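You operate a simulated robot arm through the tools that you are given. There is no shell and no other tool. Be economical: measure what you need, move in short steps, check, and stop when the job is done.

You run a simulated two-armed robot. Do the job below in one go: nothing can be reset, and whatever is moved stays where it is left.

## Task
Back off the pole end screw, oil the cup, run the screw home.
Fine: one turn out, two drops; the bottle goes back. Set down upright: green oil bottle.

It is judged by the outcome, as a careful person would: the job done as asked, and still so three seconds after it is handed in. It fails if anything else is knocked over, pushed out of place, dropped, spilled or broken.

## Robot
Two 7-joint arms with two-finger parallel grippers on one trunk, on a base that drives. Base frame: it is fixed to the floor where the robot stands at the start and does not move with it; the origin is under the middle of the robot, x ahead of it, y to its left, z up; the surface under the hand at the start is at about z = 90. Lengths are in cm, angles in degrees, forces in N, time in s.
The left shoulder is at the start at [6, 14.3, 92.6], the right one opposite. With the tool pointing down near the work surface each hand reaches from about 28 to 70 cm from the robot's upright axis, wherever it stands, measured 20 degrees to its own side. Places, roughly: pole end screw [60, 20, 90]. Payload 1.57 kg a hand.
The tool frame of a hand sits at the grasp point between the pads (the TCP): z along the fingers, y along the line on which they close. The tips reach 3 cm beyond it. Largest opening 11 cm; finger width 2.4, thickness 1.2; the body of the gripper, 4.8 by 11.2 cm, starts 7.8 cm behind the TCP.
Orientation is that of the tool frame in the base frame, as a unit quaternion [w, x, y, z]. With the fingers straight down and closing along the base's y, the tool's x points along the base's -x, its y along +y and its z along -z.

## Interface
- The arms move only by the tool jog_arm. It takes "left_steps", "right_steps" or both (then of equal length, played together; a hand with none holds still); each is a list of rows, each an object of numbers (a shift or turn left out is 0, a gripper value left out holds the last): "gripper": the gripper command, from -1 (shut) to 1 (fully open), values between in proportion; "tx", "ty", "tz": the shift along the tool's x, y, z in mm; "rx", "ry", "rz": the turn, a rotation vector about the tool's x, y, z in degrees. In form: [{"gripper": .., "tx": .., "ty": .., "tz": .., "rx": .., "ry": .., "rz": ..}, ...]. A call has 1 to 8 rows; each row shifts and turns the commanded pose from where the row before left it, along the tool's axes as they then stand. A row lasts 0.2 s, in which the tool goes at most 5 cm and 8.6 degrees; a call with a longer step from one row to the next is refused whole, and so is a gripper value outside its range. A pose out of reach is approached as far as the arm can. The call stops where the force on the tool passes 40 N (or 10 N more than at its start, if that is more) or the arm is blocked; 0.2 s more then pass. The fingers move at their own pace (about 4.5 cm/s each) and stop on an object; they squeeze with about 37 N. The grip force told is the motor's: it shows also when the fingers shut on nothing. Time passes only in rows, and 0.2 s behind the last, so rows that do not move let the fingers close. The reply holds the time, the measured pose of the TCP, the force on the tool along the base axes, the opening and the grip force, in the units named above and with some noise, with the torque about the TCP (base axes, N m) and any sound that the robot's microphone picked up.
- Cameras (640 x 400 px; columns grow to the right, rows downward): "scene" is now at [5.17, 0.73, 154.35]; the picture's right is [0.08, -1.00, 0.00], its down [-0.76, -0.06, -0.65] and it looks along [0.65, 0.05, -0.76] (base axes); focal length 290 px, centre (320, 200). "left" rides on the left gripper at [7, -1.6, -14.1] in its tool frame; the picture's right is [0.23, 0.97, 0.00], its down [-0.86, 0.20, -0.48] and it looks along [-0.47, 0.11, 0.88] (tool axes); focal length 222 px, centre (320, 200). "right" rides on the right gripper at [7, 1.6, -14.1] in its tool frame; the picture's right is [-0.23, 0.97, 0.00], its down [-0.86, -0.20, -0.48] and it looks along [-0.47, -0.11, 0.88] (tool axes); focal length 222 px, centre (320, 200). There is no depth. A picture from a camera that has moved, and an enlarged one, comes with that camera's place and axes in the base frame and with its lens. The place of the scene camera against the robot may be out by one fixed shift of up to 1.2 cm in any direction.
- capture(camera): a new picture of that camera. No time passes.
- move_column(by): slides the trunk up (or, below 0, down) by that many cm; the arms and the scene camera ride with it, the base frame stays. It gives what a move gives, with no picture.
- roll_base(legs): drives the robot by 1 to 6 legs, each [ahead, left, turn to the left] in cm, cm and degrees, along the robot's own axes; the way and the turn of a leg run together, so that a leg with both is an arc; at most 150 cm and 180 degrees a leg. The arms and the cameras ride along, it lands a little off, and it stops where it bumps. It gives what a move gives.
- head_to(pan, tilt): turns the head with the scene camera to pan (to the left, within 86 degrees either way) and tilt (down, from -29 to 69), counted from straight ahead of the robot. It gives what a move gives.
- inspect(camera, box): a new picture of the part [left, top, right, bottom] of that camera's present view, enlarged. No time passes.
- finish_job(): hands the job in; it is judged then, once.

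Go step by step. Nothing tells you exact positions but the pictures and the camera data: compare them with the known pose of the tool, close in by small moves and look again before you grip or let go. The budget is 120 turns and 108 pictures, counting those below and the enlarged ones. Unless the task says otherwise, let go and move clear before handing in, and close with one line.

The tools are called as name(argument=value, ...) on one line, values as JSON. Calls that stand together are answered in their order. jog_arm: Moves the arms, as the interface text tells. Its arguments: {"type":"object","properties":{"left_steps":{"type":"array","items":{"type":"object","properties":{"gripper":{"type":"number"},"tx":{"type":"number"},"ty":{"type":"number"},"tz":{"type":"number"},"rx":{"type":"number"},"ry":{"type":"number"},"rz":{"type":"number"}}}},"right_steps":{"type":"array","items":{"type":"object","properties":{"gripper":{"type":"number"},"tx":{"type":"number"},"ty":{"type":"number"},"tz":{"type":"number"},"rx":{"type":"number"},"ry":{"type":"number"},"rz":{"type":"number"}}}}},"required":[]} The other tools are called the same way: move_column (by) slides the trunk up or down; roll_base (legs) drives the base; head_to (pan, tilt) turns the head that bears the scene camera; capture (camera) takes a picture; inspect (camera, box) takes an enlarged picture of a part of a camera's view; finish_job () hands the job in.

At the start:

```text
time_s: 0.0
left_position: [45.35, 33.72, 100.01]
left_orientation: [0.0, 0.0, 1.0, 0.0]
left_contact_force: [-0.2, -0.9, 0.2]
left_moment: [0.02, 0.0, 0.02]
left_gripper_width: 11.03
left_grip_force: 0.1
right_position: [49.71, -14.22, 100.01]
right_orientation: [0.0, 0.0, 1.0, 0.0]
right_contact_force: [0.8, 0.1, 0.0]
right_moment: [-0.01, 0.02, 0.0]
right_gripper_width: 10.99
right_grip_force: 0.1
trunk travel left (down, up): [-52.5, 6.5]
robot x, y, heading: [-0.65, -0.05, -0.1]
head pan, tilt: [4.8, 49.6]
```

scene: 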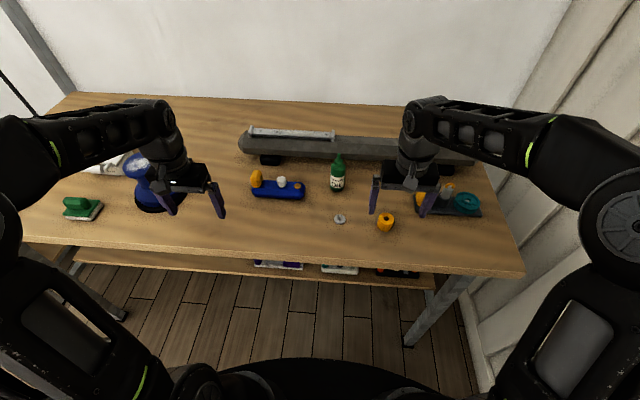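
right: 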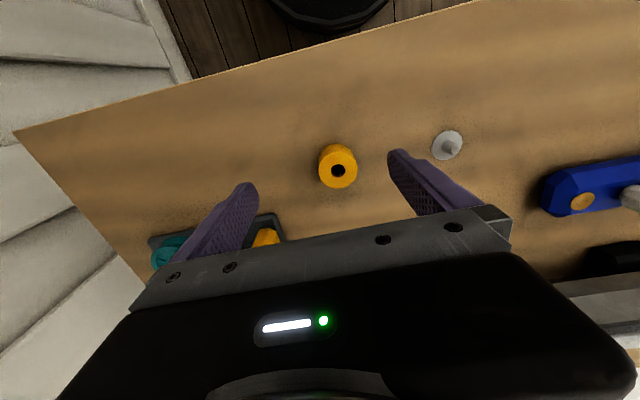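
left: 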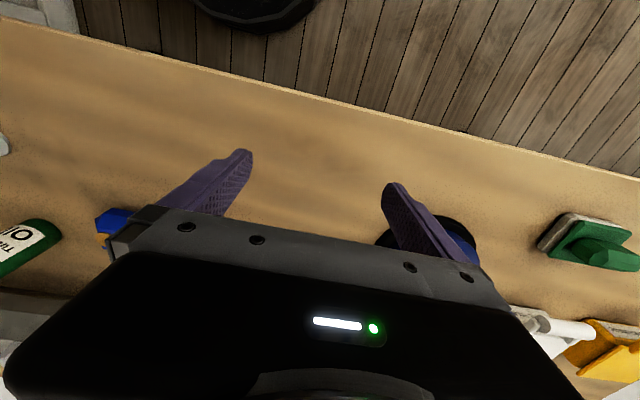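

I see a bench with a blue block carrying knobs near [60, 20], a green oil bottle beside it, and other items. I'll enlarge those parts first.

inspect(camera="scene", box=[230, 140, 390, 240])

inspect(camera="scene", box=[360, 140, 520, 240])

```text
4.00 times, centred on (310, 190) of scene
camera zoom: at [5.17, 0.73, 154.35], right [0.08, -1.0, 0.0], down [-0.76, -0.06, -0.65], along [0.65, 0.05, -0.76], focal length 1160 px, centre (360, 240)
```

zoom: 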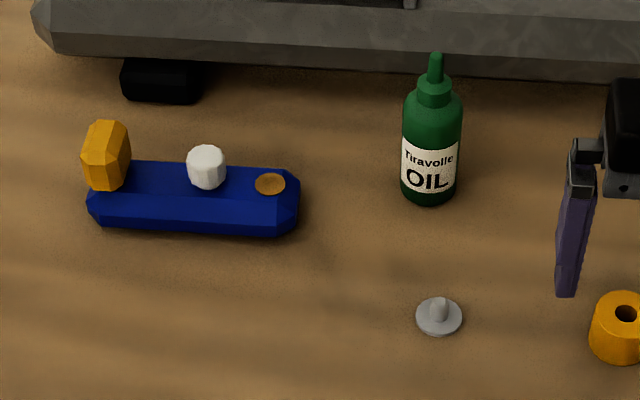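

```text
4.00 times, centred on (440, 190) of scene
camera zoom: at [5.17, 0.73, 154.35], right [0.08, -1.0, 0.0], down [-0.76, -0.06, -0.65], along [0.65, 0.05, -0.76], focal length 1160 px, centre (-160, 240)
```

zoom: 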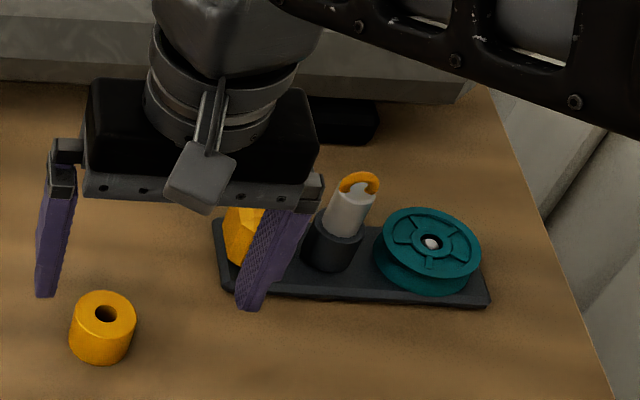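

The blue device near [60, 17] is the pole end, with a yellow wing, a white post and a brass disc. I'll raise the left hand and bring it over the device for a closer look.

jog_arm(left_steps=[{"tz": -45}, {"tz": -45}, {"tx": -28, "ty": -26}, {"tx": -28, "ty": -26}, {"tx": -28, "ty": -26}, {"tx": -28, "ty": -26}, {"tx": -28, "ty": -26}, {"tx": -26, "ty": -27}])

capture(camera="left")

capture(camera="scene")

```text
time_s: 1.8
left_position: [53.68, 25.92, 108.93]
left_orientation: [0.001, 0.0, 1.0, 0.0]
left_contact_force: [-0.2, 0.5, -0.3]
left_moment: [0.02, -0.01, 0.01]
left_gripper_width: 11.0
left_grip_force: 0.0
left hand out of reach, approached as far as the arm can: row 6, 7, 8
right_position: [49.67, -14.3, 99.98]
right_orientation: [-0.001, 0.0, 1.0, -0.001]
right_contact_force: [0.0, 1.3, 1.2]
right_moment: [-0.03, -0.02, 0.01]
right_gripper_width: 11.01
right_grip_force: 0.1
trunk travel left (down, up): [-52.5, 6.5]
robot x, y, heading: [-0.11, 0.06, 0.1]
head pan, tilt: [4.8, 49.6]
```

```text
102 pictures are left
camera left: at [46.8, 24.28, 123.1], right [-0.23, 0.97, 0.0], down [0.85, 0.2, 0.48], along [0.47, 0.11, -0.88], focal length 222 px, centre (320, 200)
```

left: 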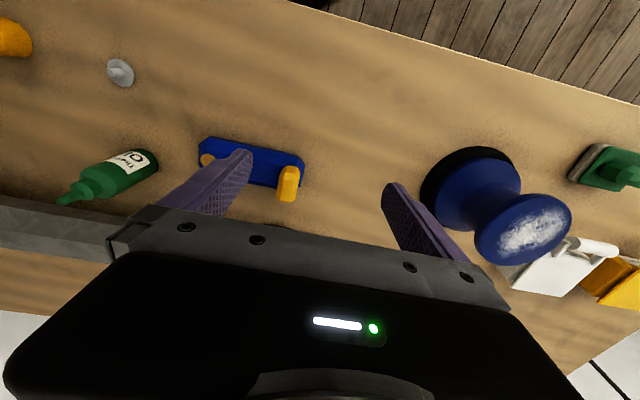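

```text
101 pictures are left
camera scene: at [5.15, 0.76, 154.35], right [0.08, -1.0, 0.0], down [-0.76, -0.06, -0.65], along [0.65, 0.05, -0.76], focal length 290 px, centre (320, 200)
```

scene: 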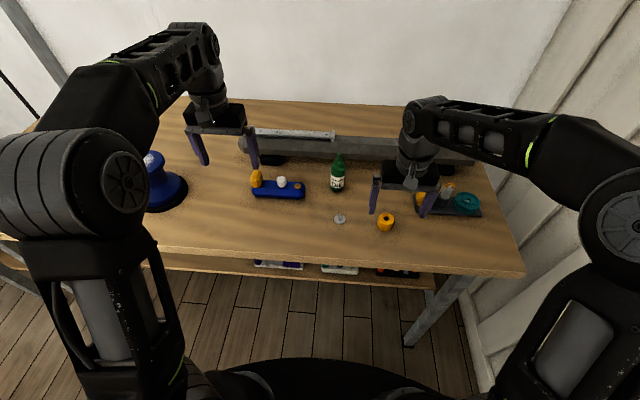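

The left arm runs short of reach at this height. I'll lift and pull back the right hand, then drive the base a little closer to the bench.

jog_arm(right_steps=[{"tz": -40}, {"tz": -40}, {"tx": 40}, {"tx": 40}, {"tx": 40}], left_steps=[{}, {}, {"tx": 20}, {"tx": 20}, {"tx": 20}])

roll_base(legs=[[12, 0, 0]])

capture(camera="left")

capture(camera="scene")

```text
time_s: 3.0
left_position: [47.62, 25.98, 109.15]
left_orientation: [0.0, 0.001, 1.0, 0.0]
left_contact_force: [-0.2, -0.6, -0.2]
left_moment: [0.0, -0.01, -0.02]
left_gripper_width: 11.0
left_grip_force: 0.0
right_position: [37.59, -14.39, 108.03]
right_orientation: [0.001, 0.0, 1.0, 0.0]
right_contact_force: [-0.6, 0.4, 0.3]
right_moment: [-0.02, 0.0, 0.01]
right_gripper_width: 11.01
right_grip_force: 0.1
trunk travel left (down, up): [-52.5, 6.5]
robot x, y, heading: [-0.25, 0.39, -0.1]
head pan, tilt: [4.8, 49.6]
```

```text
time_s: 4.2
left_position: [59.9, 25.96, 109.01]
left_orientation: [-0.001, 0.0, 1.0, 0.0]
left_contact_force: [0.3, -0.3, -0.2]
left_moment: [0.03, 0.05, -0.02]
left_gripper_width: 11.01
left_grip_force: 0.1
right_position: [49.73, -14.43, 107.98]
right_orientation: [-0.001, 0.0, 1.0, 0.0]
right_contact_force: [-0.3, 0.0, 0.4]
right_moment: [0.01, 0.04, -0.02]
right_gripper_width: 11.01
right_grip_force: 0.0
trunk travel left (down, up): [-52.5, 6.5]
robot x, y, heading: [12.05, -0.35, -0.1]
head pan, tilt: [4.8, 49.6]
```

```text
100 pictures are left
camera left: at [52.95, 24.29, 123.09], right [-0.23, 0.97, 0.0], down [0.86, 0.2, 0.48], along [0.46, 0.11, -0.88], focal length 222 px, centre (320, 200)
```

left: 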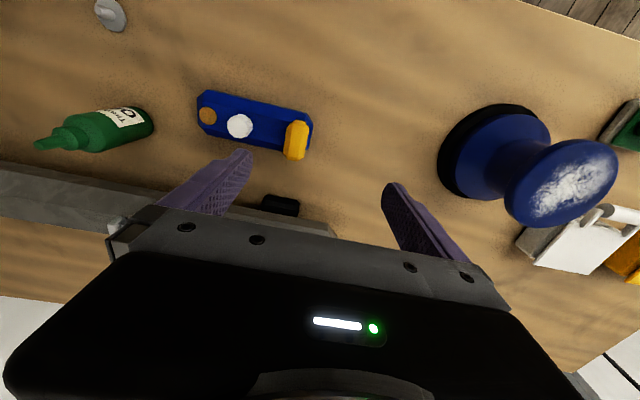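

```text
99 pictures are left
camera scene: at [17.28, 0.73, 154.34], right [0.08, -1.0, 0.0], down [-0.76, -0.06, -0.65], along [0.64, 0.05, -0.76], focal length 290 px, centre (320, 200)
```

scene: 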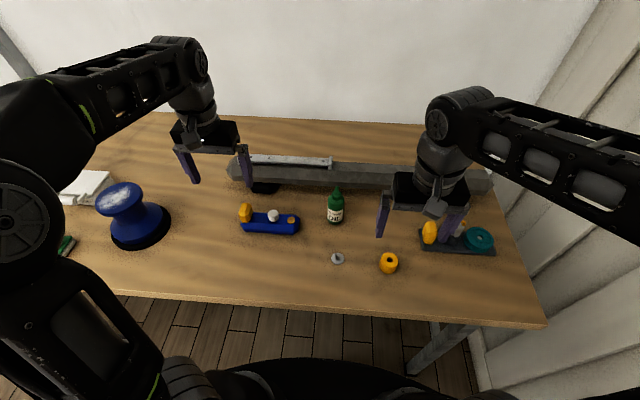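

The blue device is in view. I'll shift the left hand right so its camera sits above it and enlarge.

jog_arm(left_steps=[{"ty": -40}, {"ty": -40}, {}])

inspect(camera="left", box=[220, 60, 380, 160])

inspect(camera="scene", box=[220, 180, 380, 280])

inspect(camera="scene", box=[370, 190, 530, 290])

```text
time_s: 5.0
left_position: [59.69, 18.06, 109.01]
left_orientation: [0.001, 0.0, 1.0, 0.0]
left_contact_force: [0.3, -0.2, -0.4]
left_moment: [0.0, 0.02, 0.02]
left_gripper_width: 11.01
left_grip_force: 0.0
right_position: [49.73, -14.29, 108.01]
right_orientation: [0.0, 0.0, 1.0, 0.0]
right_contact_force: [-0.6, 0.4, -0.6]
right_moment: [-0.03, 0.01, 0.0]
right_gripper_width: 11.01
right_grip_force: 0.0
trunk travel left (down, up): [-52.5, 6.5]
robot x, y, heading: [11.9, 0.54, 0.2]
head pan, tilt: [4.8, 49.6]
```

```text
4.00 times, centred on (300, 110) of left
camera zoom: at [52.82, 16.38, 123.18], right [-0.23, 0.97, 0.0], down [0.86, 0.2, 0.48], along [0.47, 0.11, -0.88], focal length 888 px, centre (400, 560)
```

zoom: 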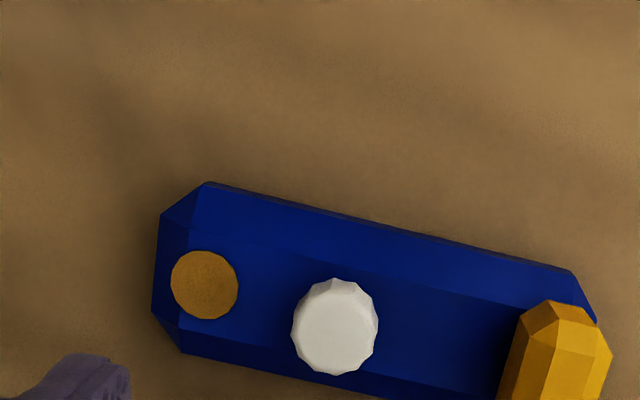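

```text
4.00 times, centred on (300, 230) of scene
camera zoom: at [17.09, 0.76, 154.35], right [0.08, -1.0, 0.0], down [-0.76, -0.06, -0.65], along [0.65, 0.05, -0.76], focal length 1160 px, centre (400, 80)
```

zoom: 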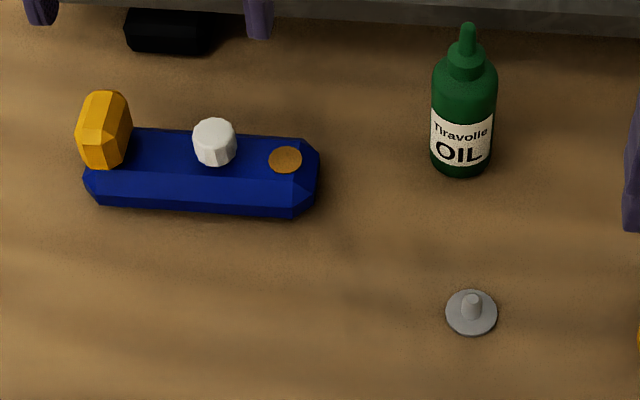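

```text
4.00 times, centred on (450, 240) of scene
camera zoom: at [17.09, 0.76, 154.35], right [0.08, -1.0, 0.0], down [-0.76, -0.06, -0.65], along [0.65, 0.05, -0.76], focal length 1160 px, centre (-200, 40)
```

zoom: 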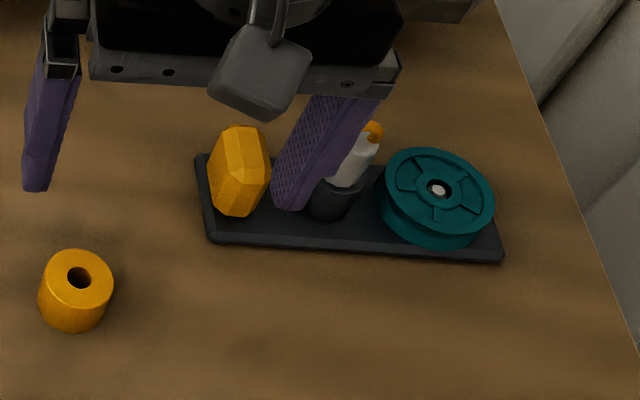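

The white 12-sided knob looks like the screw and the brass disc like the oil cup; I place the knob near [60, 16] and the cup near [60, 11.5]. I'll lower the left camera for a second angle so I can triangulate and check the disc.

jog_arm(left_steps=[{"tx": -30, "tz": 25}, {"tz": 25, "tx": -10}, {}])

capture(camera="left")

inspect(camera="left", box=[220, 20, 380, 120])

capture(camera="right")

```text
time_s: 5.8
left_position: [63.79, 18.0, 104.07]
left_orientation: [-0.001, 0.0, 1.0, 0.0]
left_contact_force: [-0.4, 0.0, 0.0]
left_moment: [0.01, -0.02, -0.04]
left_gripper_width: 11.01
left_grip_force: 0.1
right_position: [49.61, -14.43, 107.94]
right_orientation: [0.0, 0.001, 1.0, 0.0]
right_contact_force: [0.6, -0.1, 0.1]
right_moment: [-0.02, -0.01, 0.02]
right_gripper_width: 11.02
right_grip_force: 0.0
trunk travel left (down, up): [-52.5, 6.5]
robot x, y, heading: [11.92, -0.28, 0.1]
head pan, tilt: [4.8, 49.6]
```

```text
95 pictures are left
camera left: at [56.87, 16.31, 118.11], right [-0.23, 0.97, 0.0], down [0.86, 0.2, 0.48], along [0.47, 0.11, -0.88], focal length 222 px, centre (320, 200)
```

left: 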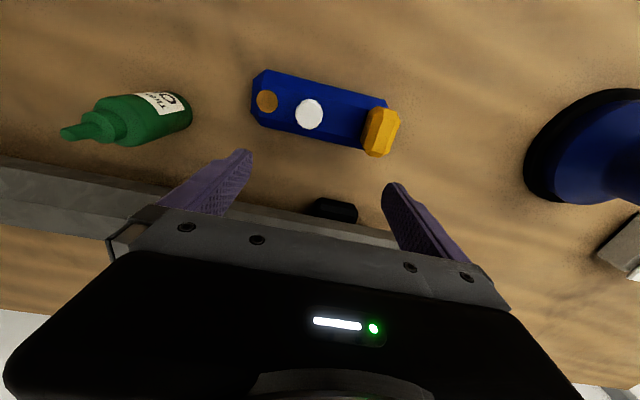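

```text
4.00 times, centred on (300, 70) of left
camera zoom: at [56.87, 16.31, 118.11], right [-0.23, 0.97, 0.0], down [0.86, 0.2, 0.48], along [0.47, 0.11, -0.88], focal length 888 px, centre (400, 720)
```

zoom: 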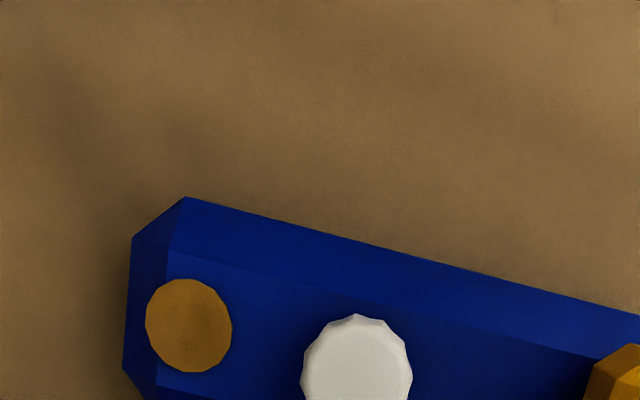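

```text
93 pictures are left
camera right: at [42.66, -12.75, 121.97], right [0.23, 0.97, 0.0], down [0.86, -0.2, 0.48], along [0.47, -0.11, -0.88], focal length 222 px, centre (320, 200)
```

right: 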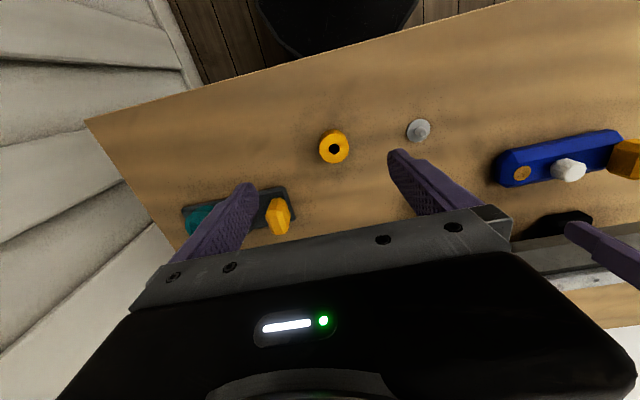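

Two views agree: knob top at about [59.95, 15.97, 95.5], cup face at about [60.0, 11.7, 94]. I'll bring the left hand above the knob, partly closed, and look.

jog_arm(left_steps=[{"tx": 20, "ty": -10, "gripper": 0.09}, {"tx": 18.4, "ty": -10.3}, {"tz": 35}, {}])

capture(camera="left")

inspect(camera="scene", box=[220, 160, 380, 260])

```text
time_s: 6.8
left_position: [59.97, 15.98, 100.44]
left_orientation: [-0.001, 0.0, 1.0, 0.0]
left_contact_force: [0.8, 0.8, -0.1]
left_moment: [-0.01, 0.02, 0.01]
left_gripper_width: 5.99
left_grip_force: 0.0
right_position: [49.59, -14.35, 108.08]
right_orientation: [0.0, 0.0, 1.0, 0.0]
right_contact_force: [0.4, 0.5, -0.5]
right_moment: [-0.02, 0.0, -0.01]
right_gripper_width: 11.02
right_grip_force: 0.1
trunk travel left (down, up): [-52.5, 6.5]
robot x, y, heading: [11.99, 0.27, 0.2]
head pan, tilt: [4.8, 49.6]
```

```text
92 pictures are left
camera left: at [52.97, 14.26, 114.66], right [-0.23, 0.97, 0.0], down [0.85, 0.2, 0.48], along [0.47, 0.11, -0.88], focal length 222 px, centre (320, 200)
```

left: 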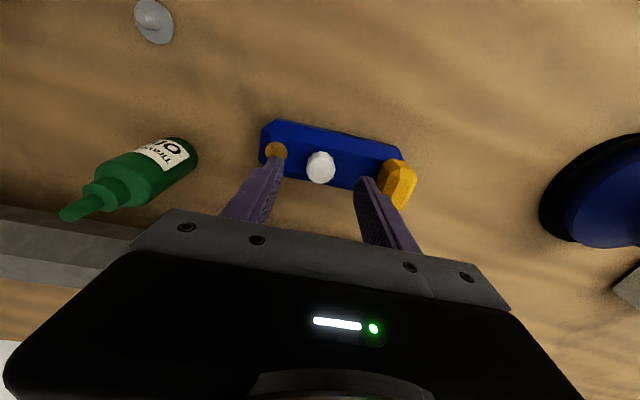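

```text
4.00 times, centred on (300, 210) of scene
camera zoom: at [17.04, 0.72, 154.36], right [0.08, -1.0, 0.0], down [-0.76, -0.06, -0.65], along [0.65, 0.05, -0.76], focal length 1160 px, centre (400, 160)
```

zoom: 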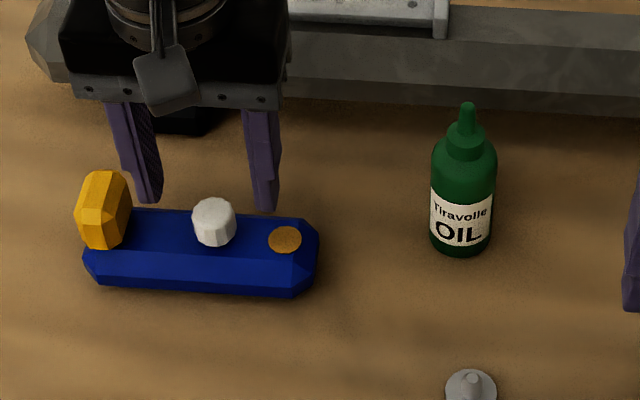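

The fingers straddle the knob nicely. I'll pre-rotate the hand about 85° clockwise (seen from above) so there is room for a long counter-clockwise stroke.

jog_arm(left_steps=[{"rz": 8.5}, {"rz": 8.5}, {"rz": 8.5}, {"rz": 8.5}, {"rz": 8.5}, {"rz": 8.5}, {"rz": 8.5}, {"rz": 8.5}])

jog_arm(left_steps=[{"rz": 8.5}, {"rz": 8.5}, {"rz": 5}, {}])

capture(camera="left")

```text
time_s: 8.6
left_position: [59.85, 15.9, 100.54]
left_orientation: [0.0, 0.561, 0.828, 0.0]
left_contact_force: [0.3, 0.3, 0.1]
left_moment: [0.02, 0.02, -0.02]
left_gripper_width: 5.99
left_grip_force: 0.1
right_position: [49.64, -14.34, 107.88]
right_orientation: [0.0, 0.0, 1.0, 0.0]
right_contact_force: [-0.3, 0.1, -0.6]
right_moment: [-0.01, 0.01, 0.03]
right_gripper_width: 10.98
right_grip_force: 0.1
trunk travel left (down, up): [-52.5, 6.5]
robot x, y, heading: [12.07, 0.3, -0.1]
head pan, tilt: [4.8, 49.6]
```

```text
time_s: 9.6
left_position: [59.92, 16.09, 100.55]
left_orientation: [0.0, 0.708, 0.706, 0.0]
left_contact_force: [-0.2, -0.8, 0.3]
left_moment: [-0.03, -0.03, 0.01]
left_gripper_width: 6.01
left_grip_force: 0.0
right_position: [49.61, -14.33, 108.03]
right_orientation: [0.0, 0.0, 1.0, 0.0]
right_contact_force: [-0.2, 0.5, -0.5]
right_moment: [0.0, 0.0, -0.01]
right_gripper_width: 10.99
right_grip_force: 0.1
trunk travel left (down, up): [-52.5, 6.5]
robot x, y, heading: [12.16, 0.33, -0.1]
head pan, tilt: [4.8, 49.6]
```

```text
90 pictures are left
camera left: at [58.33, 22.86, 114.67], right [0.97, 0.23, 0.0], down [0.2, -0.86, 0.48], along [0.11, -0.47, -0.88], focal length 222 px, centre (320, 200)
```

left: 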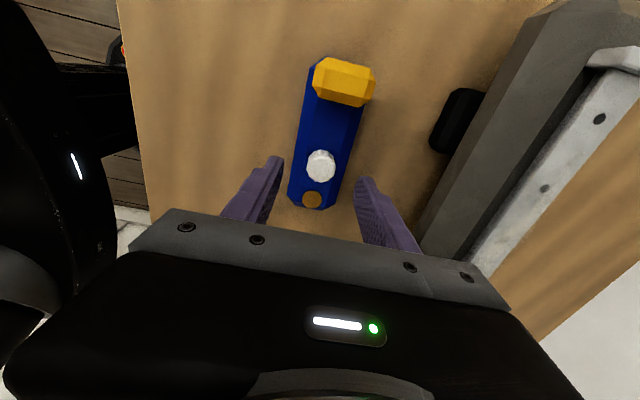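

Aligned with the knob between the fingers. Now I go down and close on it.

jog_arm(left_steps=[{"tz": 16}, {"tz": 14}, {}, {"gripper": -1}, {"gripper": -1}, {"gripper": -1}, {"gripper": -1}])

capture(camera="left")

inspect(camera="scene", box=[220, 160, 380, 260])

```text
time_s: 11.2
left_position: [59.89, 15.93, 97.57]
left_orientation: [-0.001, 0.707, 0.707, 0.0]
left_contact_force: [1.7, 0.7, 0.1]
left_moment: [-0.05, -0.06, 0.0]
left_gripper_width: 2.64
left_grip_force: 31.8
right_position: [49.61, -14.29, 107.72]
right_orientation: [0.0, 0.0, 1.0, 0.0]
right_contact_force: [0.1, -0.1, 0.4]
right_moment: [-0.03, -0.01, 0.01]
right_gripper_width: 10.99
right_grip_force: 0.0
trunk travel left (down, up): [-52.5, 6.5]
robot x, y, heading: [11.69, -0.0, -0.2]
head pan, tilt: [4.8, 49.6]
```

```text
89 pictures are left
camera left: at [58.34, 22.85, 111.66], right [0.97, 0.23, 0.0], down [0.2, -0.86, 0.48], along [0.11, -0.47, -0.88], focal length 222 px, centre (320, 200)
```

left: 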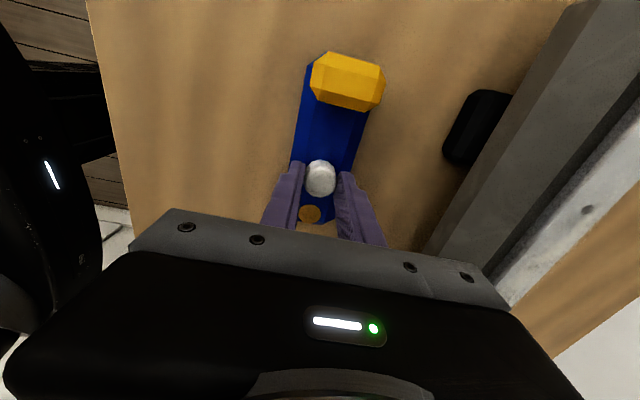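

```text
4.00 times, centred on (300, 210) of scene
camera zoom: at [17.1, 0.73, 154.35], right [0.08, -1.0, 0.0], down [-0.76, -0.06, -0.65], along [0.65, 0.05, -0.76], focal length 1160 px, centre (400, 160)
```

zoom: 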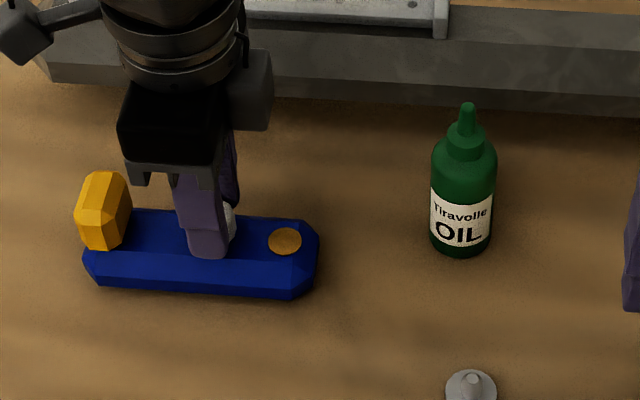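

The knob is held (2.64 cm wide). I'll begin turning counter-clockwise gently and watch torque.

jog_arm(left_steps=[{"rz": -7.5}, {"rz": -7.5}, {"rz": -7.5}, {"rz": -7.5}])

inspect(camera="left", box=[240, 110, 400, 210])

```text
time_s: 12.2
left_position: [59.93, 15.99, 97.47]
left_orientation: [0.0, 0.499, 0.867, 0.0]
left_contact_force: [2.0, 0.5, 2.8]
left_moment: [-0.03, -0.03, -0.07]
left_gripper_width: 2.66
left_grip_force: 37.0
right_position: [49.67, -14.4, 107.91]
right_orientation: [0.0, 0.0, 1.0, 0.0]
right_contact_force: [0.0, -0.2, -0.5]
right_moment: [-0.01, -0.03, 0.0]
right_gripper_width: 11.01
right_grip_force: 0.0
trunk travel left (down, up): [-52.5, 6.5]
robot x, y, heading: [12.03, 0.12, 0.1]
head pan, tilt: [4.8, 49.6]
```

```text
4.00 times, centred on (320, 160) of left
camera zoom: at [55.03, 21.1, 111.66], right [0.73, 0.69, 0.0], down [0.6, -0.64, 0.48], along [0.33, -0.35, -0.88], focal length 888 px, centre (320, 360)
```

zoom: 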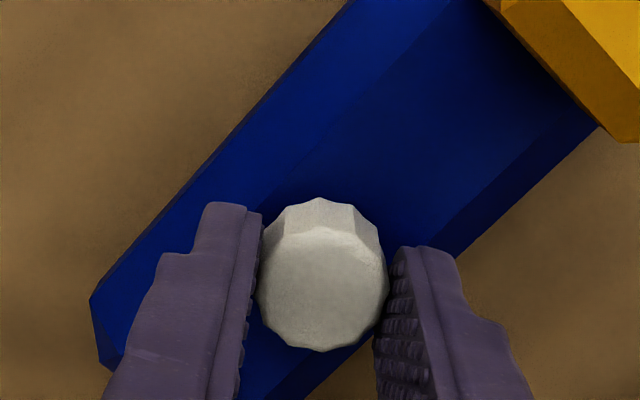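

It turns freely and pushes up slightly, so it is backing out. I continue the stroke.

jog_arm(left_steps=[{"rz": -7.5}, {"rz": -7.5}, {"rz": -7.5}, {"rz": -7.5}, {"rz": -7.5}, {"rz": -7.5}, {"rz": -7.5}, {"rz": -7.5}])

jog_arm(left_steps=[{"rz": -7.5}, {"rz": -7.5}, {"rz": -7.5}, {"rz": -7.5}, {"rz": -7.5}, {"rz": -7.5}, {"rz": -7.5}, {"rz": -7.5}])

jog_arm(left_steps=[{"rz": -7.5}, {"rz": -7.5}, {"rz": -7.5}, {"rz": -7.5}, {}])

inspect(camera="left", box=[240, 110, 400, 210])

```text
time_s: 14.0
left_position: [59.85, 16.01, 97.57]
left_orientation: [0.0, 0.0, 1.0, 0.0]
left_contact_force: [0.2, -1.0, -0.4]
left_moment: [0.08, -0.06, -0.05]
left_gripper_width: 2.61
left_grip_force: 37.3
right_position: [49.58, -14.39, 107.86]
right_orientation: [0.0, 0.0, 1.0, 0.0]
right_contact_force: [0.1, 0.3, 0.4]
right_moment: [0.0, -0.01, 0.01]
right_gripper_width: 11.0
right_grip_force: 0.1
trunk travel left (down, up): [-52.5, 6.5]
robot x, y, heading: [12.2, -0.4, 0.2]
head pan, tilt: [4.8, 49.6]
```

```text
time_s: 15.8
left_position: [59.9, 16.03, 97.59]
left_orientation: [0.0, -0.501, 0.865, 0.001]
left_contact_force: [-0.5, 1.2, 0.7]
left_moment: [0.0, -0.02, -0.03]
left_gripper_width: 2.62
left_grip_force: 37.4
right_position: [49.58, -14.31, 108.0]
right_orientation: [0.001, 0.0, 1.0, 0.0]
right_contact_force: [-0.7, 0.0, -1.0]
right_moment: [-0.04, 0.0, 0.01]
right_gripper_width: 11.0
right_grip_force: 0.0
trunk travel left (down, up): [-52.5, 6.5]
robot x, y, heading: [12.07, 0.37, 0.0]
head pan, tilt: [4.8, 49.6]
```

```text
time_s: 17.0
left_position: [59.78, 15.94, 97.68]
left_orientation: [0.0, 0.708, -0.706, 0.0]
left_contact_force: [0.7, -0.3, 0.6]
left_moment: [-0.02, -0.04, -0.04]
left_gripper_width: 2.66
left_grip_force: 37.0
right_position: [49.62, -14.44, 107.97]
right_orientation: [0.0, 0.0, 1.0, 0.001]
right_contact_force: [-0.6, 0.0, 0.1]
right_moment: [0.03, -0.03, -0.01]
right_gripper_width: 11.0
right_grip_force: 0.0
trunk travel left (down, up): [-52.5, 6.5]
robot x, y, heading: [12.05, -0.09, 0.2]
head pan, tilt: [4.8, 49.6]
```

```text
4.00 times, centred on (320, 160) of left
camera zoom: at [61.6, 8.91, 111.67], right [-0.97, -0.23, 0.0], down [-0.2, 0.85, 0.48], along [-0.11, 0.47, -0.88], focal length 888 px, centre (320, 360)
```

zoom: 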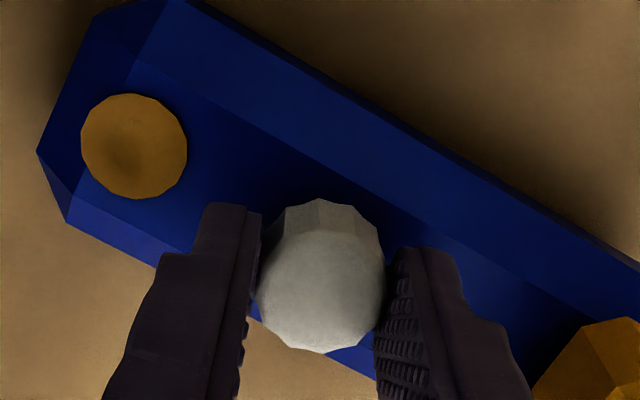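

The device seems to have turned relative to the camera. I need to check from the scene camera whether the base moved along with the knob.

capture(camera="scene")

capture(camera="left")

```text
85 pictures are left
camera scene: at [17.1, 0.73, 154.35], right [0.08, -1.0, 0.0], down [-0.76, -0.06, -0.65], along [0.65, 0.05, -0.76], focal length 290 px, centre (320, 200)
```

scene: 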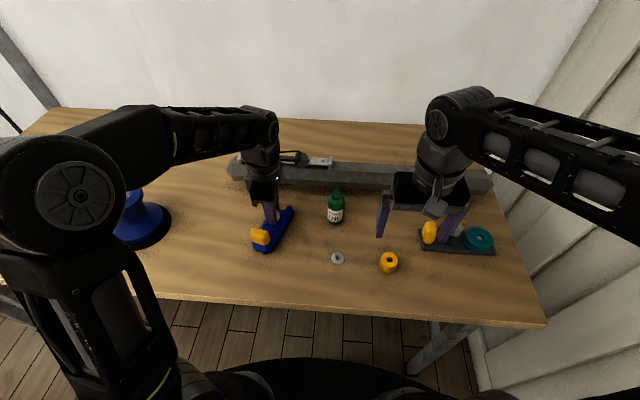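

```text
84 pictures are left
camera left: at [61.6, 8.91, 111.67], right [-0.97, -0.23, 0.0], down [-0.2, 0.85, 0.48], along [-0.11, 0.47, -0.88], focal length 222 px, centre (320, 200)
```

left: 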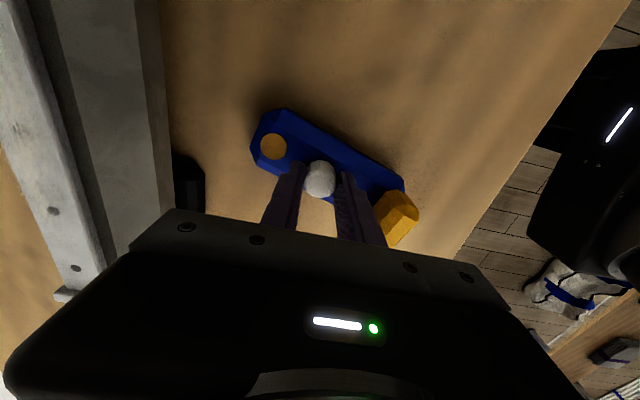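

The blue body is loose on the bench: it followed about 70° of my 180°, so the screw is only about 110° out. I'll hold the body with the right hand at the yellow end while the left turns; first I set the right hand's orientation (yaw and pitch).

jog_arm(right_steps=[{"rz": 8.5}, {"rz": 8.5}, {"ry": -7.5}, {"ry": -7.5}, {"ry": -7.5}, {"ry": -7.5}, {"ry": -7.5}, {"ry": -7.5}])

capture(camera="scene")

inspect(camera="scene", box=[200, 170, 360, 270])

```text
time_s: 18.8
left_position: [59.82, 15.88, 97.52]
left_orientation: [-0.001, -0.707, 0.707, 0.0]
left_contact_force: [0.0, -0.3, 0.4]
left_moment: [-0.03, -0.02, -0.02]
left_gripper_width: 2.64
left_grip_force: 37.1
right_position: [49.61, -14.22, 108.05]
right_orientation: [0.38, 0.136, 0.913, -0.057]
right_contact_force: [0.1, -0.1, -0.3]
right_moment: [0.0, -0.03, 0.01]
right_gripper_width: 10.99
right_grip_force: 0.0
trunk travel left (down, up): [-52.5, 6.5]
robot x, y, heading: [11.88, -0.35, -0.1]
head pan, tilt: [4.8, 49.6]
```

```text
83 pictures are left
camera scene: at [17.07, 0.74, 154.35], right [0.08, -1.0, 0.0], down [-0.76, -0.06, -0.65], along [0.65, 0.05, -0.76], focal length 290 px, centre (320, 200)
```

scene: 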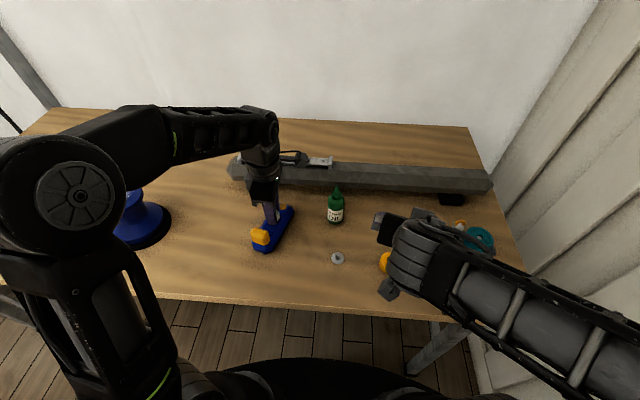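

```text
4.00 times, centred on (280, 220) of scene
camera zoom: at [17.07, 0.74, 154.35], right [0.08, -1.0, 0.0], down [-0.76, -0.06, -0.65], along [0.65, 0.05, -0.76], focal length 1160 px, centre (480, 120)
```

zoom: 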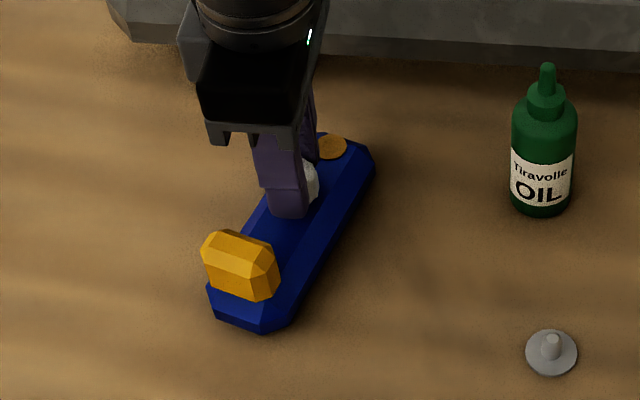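

The body axis points from [64, 14.6] (cup) to about [53.5, 17.8] (yellow end). I move the right hand across, below the left forearm, to a pre-grasp point in front of the yellow end.

jog_arm(right_steps=[{"tx": 15.4, "ty": 39.6, "tz": -8.35}, {"tx": 15.4, "ty": 39.6, "tz": -8.35}, {"tx": 15.4, "ty": 39.6, "tz": -8.35}, {"tx": 15.4, "ty": 39.6, "tz": -8.35}, {"tx": 15.4, "ty": 39.6, "tz": -8.35}, {"tx": 15.4, "ty": 39.6, "tz": -8.35}])

capture(camera="scene")

capture(camera="right")

```text
time_s: 20.2
left_position: [59.94, 16.04, 97.52]
left_orientation: [0.0, 0.707, -0.707, 0.0]
left_contact_force: [-0.4, 0.3, -0.5]
left_moment: [-0.03, -0.08, -0.02]
left_gripper_width: 2.62
left_grip_force: 37.3
right_position: [46.95, 11.46, 104.99]
right_orientation: [0.379, 0.137, 0.913, -0.057]
right_contact_force: [0.4, 0.5, 0.9]
right_moment: [-0.03, 0.0, 0.02]
right_gripper_width: 10.97
right_grip_force: 0.0
trunk travel left (down, up): [-52.5, 6.5]
robot x, y, heading: [11.7, 0.13, 0.2]
head pan, tilt: [4.8, 49.6]
```

```text
81 pictures are left
camera scene: at [17.07, 0.85, 154.35], right [0.08, -1.0, 0.0], down [-0.76, -0.06, -0.65], along [0.65, 0.05, -0.76], focal length 290 px, centre (320, 200)
```

scene: 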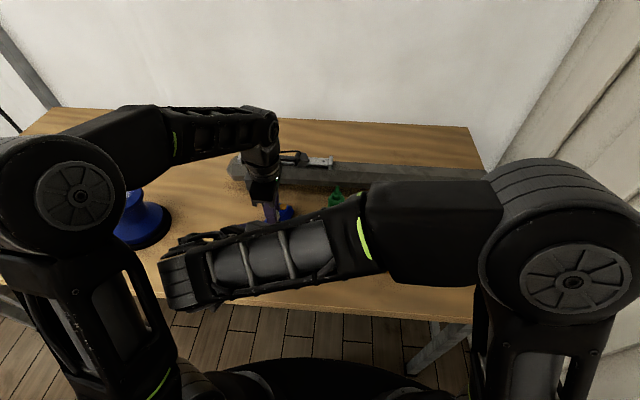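

```text
80 pictures are left
camera right: at [33.24, 17.4, 109.86], right [0.44, 0.88, 0.16], down [0.2, -0.27, 0.94], along [0.88, -0.38, -0.29], focal length 222 px, centre (320, 200)
```

right: 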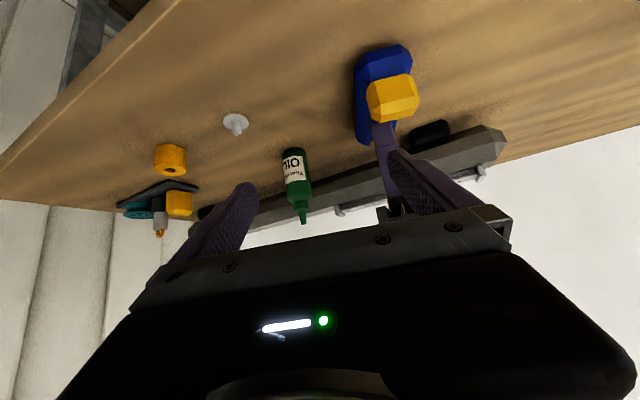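

The right arm reaches well, and its camera confirms the yellow end near [52.5, 18]. I move to the pre-grasp point.

jog_arm(right_steps=[{"tx": 20.6, "ty": 37.7, "tz": -6.5}, {"tx": 20.6, "ty": 37.7, "tz": -6.5}, {"tx": 5.6, "ty": 2, "tz": 26.9}, {"tx": 5.6, "ty": 2, "tz": 26.9}, {}])

capture(camera="right")

capture(camera="left")

```text
time_s: 21.4
left_position: [59.83, 15.79, 97.53]
left_orientation: [0.0, -0.706, 0.708, 0.001]
left_contact_force: [-0.6, -2.1, 5.4]
left_moment: [-0.34, 0.03, 0.03]
left_gripper_width: 2.63
left_grip_force: 37.2
right_position: [48.45, 19.19, 98.24]
right_orientation: [0.378, 0.136, 0.914, -0.056]
right_contact_force: [0.2, -0.2, 0.2]
right_moment: [-0.02, 0.01, -0.03]
right_gripper_width: 11.0
right_grip_force: 0.1
trunk travel left (down, up): [-52.5, 6.5]
robot x, y, heading: [12.06, 0.13, 0.2]
head pan, tilt: [4.8, 49.6]
```

```text
79 pictures are left
camera right: at [34.62, 25.09, 103.16], right [0.44, 0.89, 0.16], down [0.2, -0.27, 0.94], along [0.88, -0.38, -0.29], focal length 222 px, centre (320, 200)
```

right: 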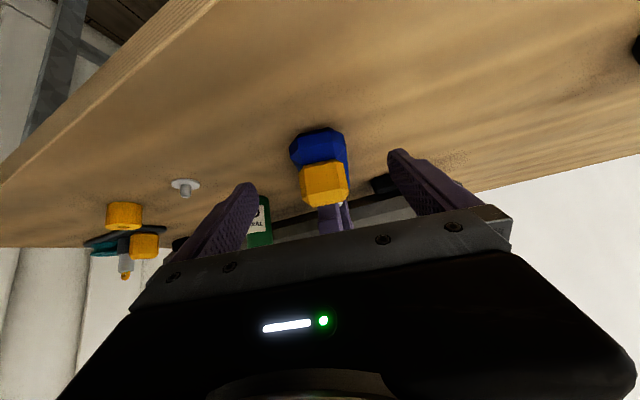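

```text
78 pictures are left
camera left: at [61.54, 8.81, 111.66], right [-0.97, -0.23, 0.0], down [-0.2, 0.86, 0.48], along [-0.11, 0.47, -0.88], focal length 222 px, centre (320, 200)
```

left: 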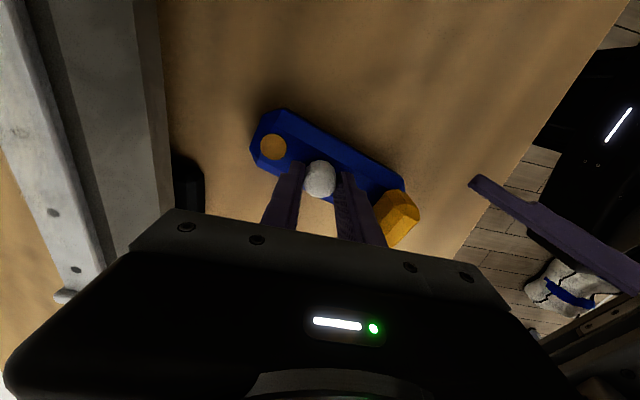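

The right fingers straddle the yellow end. The left hand shows a small new load, so I'll read it again before closing in.

jog_arm(right_steps=[{}])

head_to(pan=25, tilt=45)

capture(camera="scene")

```text
time_s: 21.8
left_position: [59.79, 15.91, 97.51]
left_orientation: [0.0, 0.707, -0.707, 0.0]
left_contact_force: [-0.5, -1.8, 0.2]
left_moment: [-0.17, 0.05, 0.01]
left_gripper_width: 2.64
left_grip_force: 36.8
right_position: [48.54, 19.21, 98.33]
right_orientation: [0.378, 0.136, 0.914, -0.057]
right_contact_force: [-0.1, -0.2, 0.7]
right_moment: [0.02, -0.02, 0.03]
right_gripper_width: 10.98
right_grip_force: 0.1
trunk travel left (down, up): [-52.5, 6.5]
robot x, y, heading: [11.73, 0.03, 0.1]
head pan, tilt: [4.8, 49.6]
```

```text
time_s: 22.7
left_position: [59.9, 15.93, 97.65]
left_orientation: [-0.001, -0.706, 0.708, 0.0]
left_contact_force: [0.2, -0.3, -2.0]
left_moment: [0.01, 0.01, 0.03]
left_gripper_width: 2.64
left_grip_force: 37.2
right_position: [48.53, 19.07, 98.33]
right_orientation: [0.378, 0.137, 0.914, -0.056]
right_contact_force: [-0.6, 0.0, 0.1]
right_moment: [-0.03, 0.03, 0.04]
right_gripper_width: 11.02
right_grip_force: 0.1
trunk travel left (down, up): [-52.5, 6.5]
robot x, y, heading: [11.95, 0.13, -0.0]
head pan, tilt: [25.0, 45.0]
```

```text
77 pictures are left
camera scene: at [16.77, 3.53, 154.99], right [0.42, -0.91, 0.0], down [-0.64, -0.3, -0.71], along [0.64, 0.3, -0.71], focal length 290 px, centre (320, 200)
```

scene: 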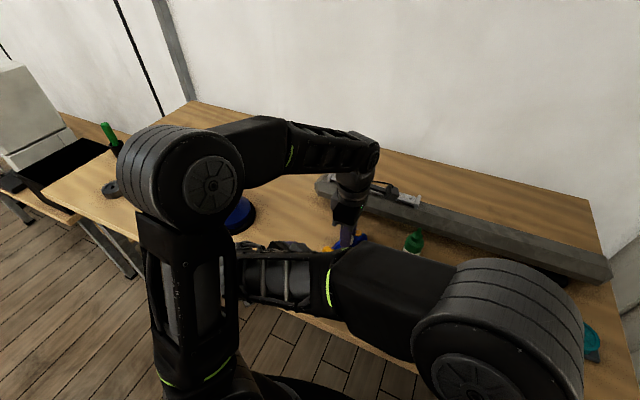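

Load has gone again, likely a brief brush between the arms. The device is centred between the right fingers, so I advance along them.

jog_arm(right_steps=[{"tz": 15}, {"tz": 15}, {"tz": 14}, {"tz": 14}, {}])

capture(camera="right")

capture(camera="left")

```text
time_s: 23.9
left_position: [59.95, 15.96, 97.54]
left_orientation: [0.0, -0.707, 0.708, 0.0]
left_contact_force: [0.1, -0.1, -3.1]
left_moment: [-0.01, -0.04, 0.0]
left_gripper_width: 2.65
left_grip_force: 36.8
right_position: [52.47, 18.02, 94.24]
right_orientation: [0.379, 0.136, 0.914, -0.057]
right_contact_force: [-0.3, 0.3, 0.5]
right_moment: [0.01, -0.02, 0.03]
right_gripper_width: 11.01
right_grip_force: 0.2
trunk travel left (down, up): [-52.5, 6.5]
robot x, y, heading: [12.07, -0.04, 0.1]
head pan, tilt: [25.0, 45.0]
```

```text
76 pictures are left
camera right: at [38.62, 23.85, 99.13], right [0.44, 0.88, 0.16], down [0.2, -0.27, 0.94], along [0.88, -0.38, -0.29], focal length 222 px, centre (320, 200)
```

right: 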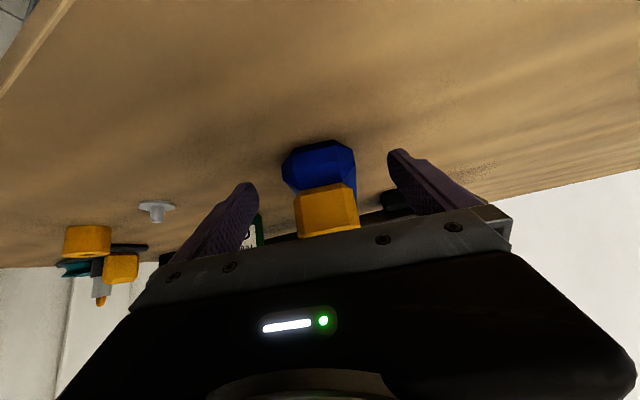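

```text
75 pictures are left
camera left: at [61.58, 8.91, 111.68], right [-0.97, -0.23, 0.0], down [-0.2, 0.86, 0.48], along [-0.11, 0.47, -0.88], focal length 222 px, centre (320, 200)
```

left: 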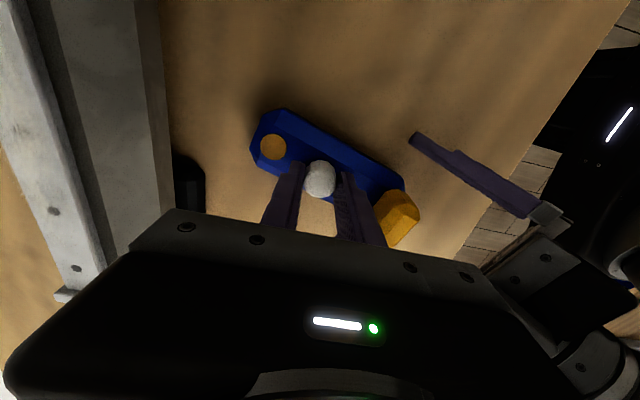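

Still centred and clear of the table. I close the right hand on the yellow end of the body.

jog_arm(right_steps=[{"gripper": -1}, {"gripper": -1}, {"gripper": -1}, {"gripper": -1}, {"gripper": -1}, {"gripper": -1}])

capture(camera="left")

capture(camera="right")

```text
time_s: 25.3
left_position: [59.95, 15.88, 97.54]
left_orientation: [0.0, -0.707, 0.708, 0.001]
left_contact_force: [-3.5, -5.2, -0.7]
left_moment: [-0.15, 0.06, -0.08]
left_gripper_width: 2.64
left_grip_force: 37.1
right_position: [52.38, 18.1, 94.22]
right_orientation: [0.378, 0.136, 0.914, -0.056]
right_contact_force: [3.8, 5.3, -0.1]
right_moment: [0.05, 0.13, 0.55]
right_gripper_width: 5.57
right_grip_force: 37.4
trunk travel left (down, up): [-52.5, 6.5]
robot x, y, heading: [12.0, 0.09, 0.0]
head pan, tilt: [25.0, 45.0]
```

```text
74 pictures are left
camera left: at [61.56, 8.86, 111.68], right [-0.97, -0.23, 0.0], down [-0.2, 0.86, 0.48], along [-0.11, 0.47, -0.88], focal length 222 px, centre (320, 200)
```

left: 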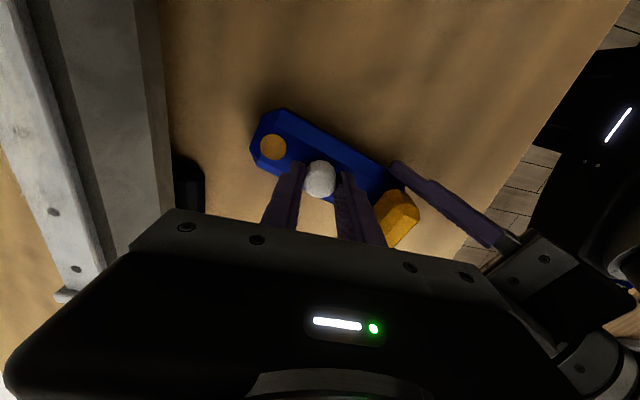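

```text
73 pictures are left
camera right: at [38.6, 23.88, 99.14], right [0.44, 0.88, 0.16], down [0.2, -0.27, 0.94], along [0.88, -0.38, -0.29], focal length 222 px, centre (320, 200)
```

right: 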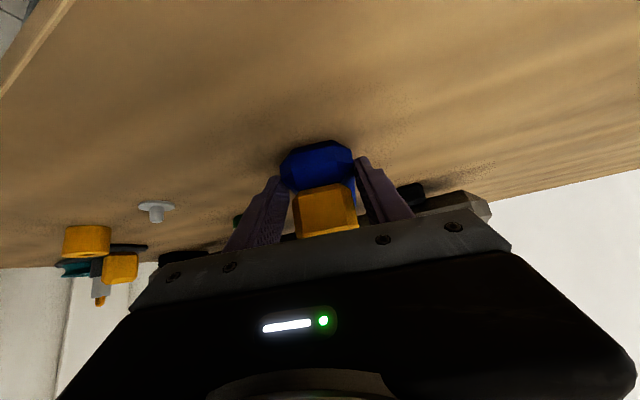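

The right hand holds the body firmly (5.6 cm), with little load on it. Now the left releases the knob, lifts and swings back 180° for the next stroke.

jog_arm(left_steps=[{"gripper": 0.09}, {"gripper": 0.09}, {"gripper": 0.09}, {"tz": -25}, {"rz": 8.5}, {"rz": 8.5}, {"rz": 8.5}, {"rz": 8.5}])

jog_arm(left_steps=[{"rz": 8.5}, {"rz": 8.5}, {"rz": 8.5}, {"rz": 8.5}, {"rz": 8.5}, {"rz": 8.5}, {"rz": 8.5}, {"rz": 8.5}])

jog_arm(left_steps=[{"rz": 8.5}, {"rz": 8.5}, {"rz": 8.5}, {"rz": 8.5}, {"rz": 8.5}, {"rz": 8.5}, {"rz": 8.5}, {"rz": 8.5}])

jog_arm(left_steps=[{"rz": 8.5}, {"rz": 1.5}, {}])

capture(camera="left")

```text
time_s: 27.1
left_position: [59.93, 15.96, 99.99]
left_orientation: [0.0, -0.469, 0.883, 0.0]
left_contact_force: [-0.3, 0.2, -0.4]
left_moment: [0.0, 0.02, 0.01]
left_gripper_width: 6.0
left_grip_force: 0.0
right_position: [52.44, 18.01, 94.16]
right_orientation: [0.378, 0.137, 0.914, -0.057]
right_contact_force: [-0.6, -0.1, 0.3]
right_moment: [0.06, 0.18, 0.01]
right_gripper_width: 5.54
right_grip_force: 37.4
trunk travel left (down, up): [-52.5, 6.5]
robot x, y, heading: [11.69, -0.17, -0.1]
head pan, tilt: [25.0, 45.0]
```

```text
time_s: 28.9
left_position: [59.87, 15.88, 99.96]
left_orientation: [0.001, 0.106, 0.994, -0.001]
left_contact_force: [0.3, 0.5, -0.1]
left_moment: [0.0, 0.01, -0.01]
left_gripper_width: 5.98
left_grip_force: 0.0
right_position: [52.46, 17.95, 94.09]
right_orientation: [0.379, 0.136, 0.914, -0.056]
right_contact_force: [0.3, -0.6, 0.6]
right_moment: [0.07, 0.15, -0.02]
right_gripper_width: 5.55
right_grip_force: 37.2
trunk travel left (down, up): [-52.5, 6.5]
robot x, y, heading: [11.81, -0.14, -0.1]
head pan, tilt: [25.0, 45.0]
```

```text
time_s: 30.7
left_position: [59.87, 15.97, 100.01]
left_orientation: [0.0, 0.644, 0.765, 0.0]
left_contact_force: [0.0, 0.9, -0.6]
left_moment: [-0.02, -0.03, 0.03]
left_gripper_width: 6.02
left_grip_force: 0.1
right_position: [52.32, 17.91, 94.2]
right_orientation: [0.379, 0.137, 0.914, -0.057]
right_contact_force: [-0.7, 0.3, -0.5]
right_moment: [0.06, 0.11, 0.01]
right_gripper_width: 5.55
right_grip_force: 37.0
trunk travel left (down, up): [-52.5, 6.5]
robot x, y, heading: [11.95, 0.16, 0.1]
head pan, tilt: [25.0, 45.0]
```

```text
time_s: 31.5
left_position: [59.79, 15.93, 100.11]
left_orientation: [0.0, 0.709, 0.706, 0.0]
left_contact_force: [0.3, 0.1, -0.3]
left_moment: [0.01, 0.0, 0.02]
left_gripper_width: 5.98
left_grip_force: 0.1
right_position: [52.45, 18.0, 94.15]
right_orientation: [0.378, 0.137, 0.914, -0.057]
right_contact_force: [-0.7, -0.1, 0.0]
right_moment: [0.02, 0.1, 0.01]
right_gripper_width: 5.54
right_grip_force: 36.9
trunk travel left (down, up): [-52.5, 6.5]
robot x, y, heading: [12.14, -0.16, -0.2]
head pan, tilt: [25.0, 45.0]
```

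```text
72 pictures are left
camera left: at [58.33, 22.88, 114.14], right [0.97, 0.23, 0.0], down [0.2, -0.86, 0.48], along [0.11, -0.47, -0.88], focal length 222 px, centre (320, 200)
```

left: 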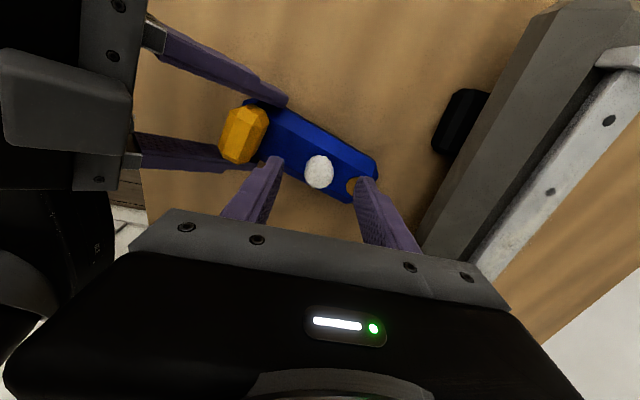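

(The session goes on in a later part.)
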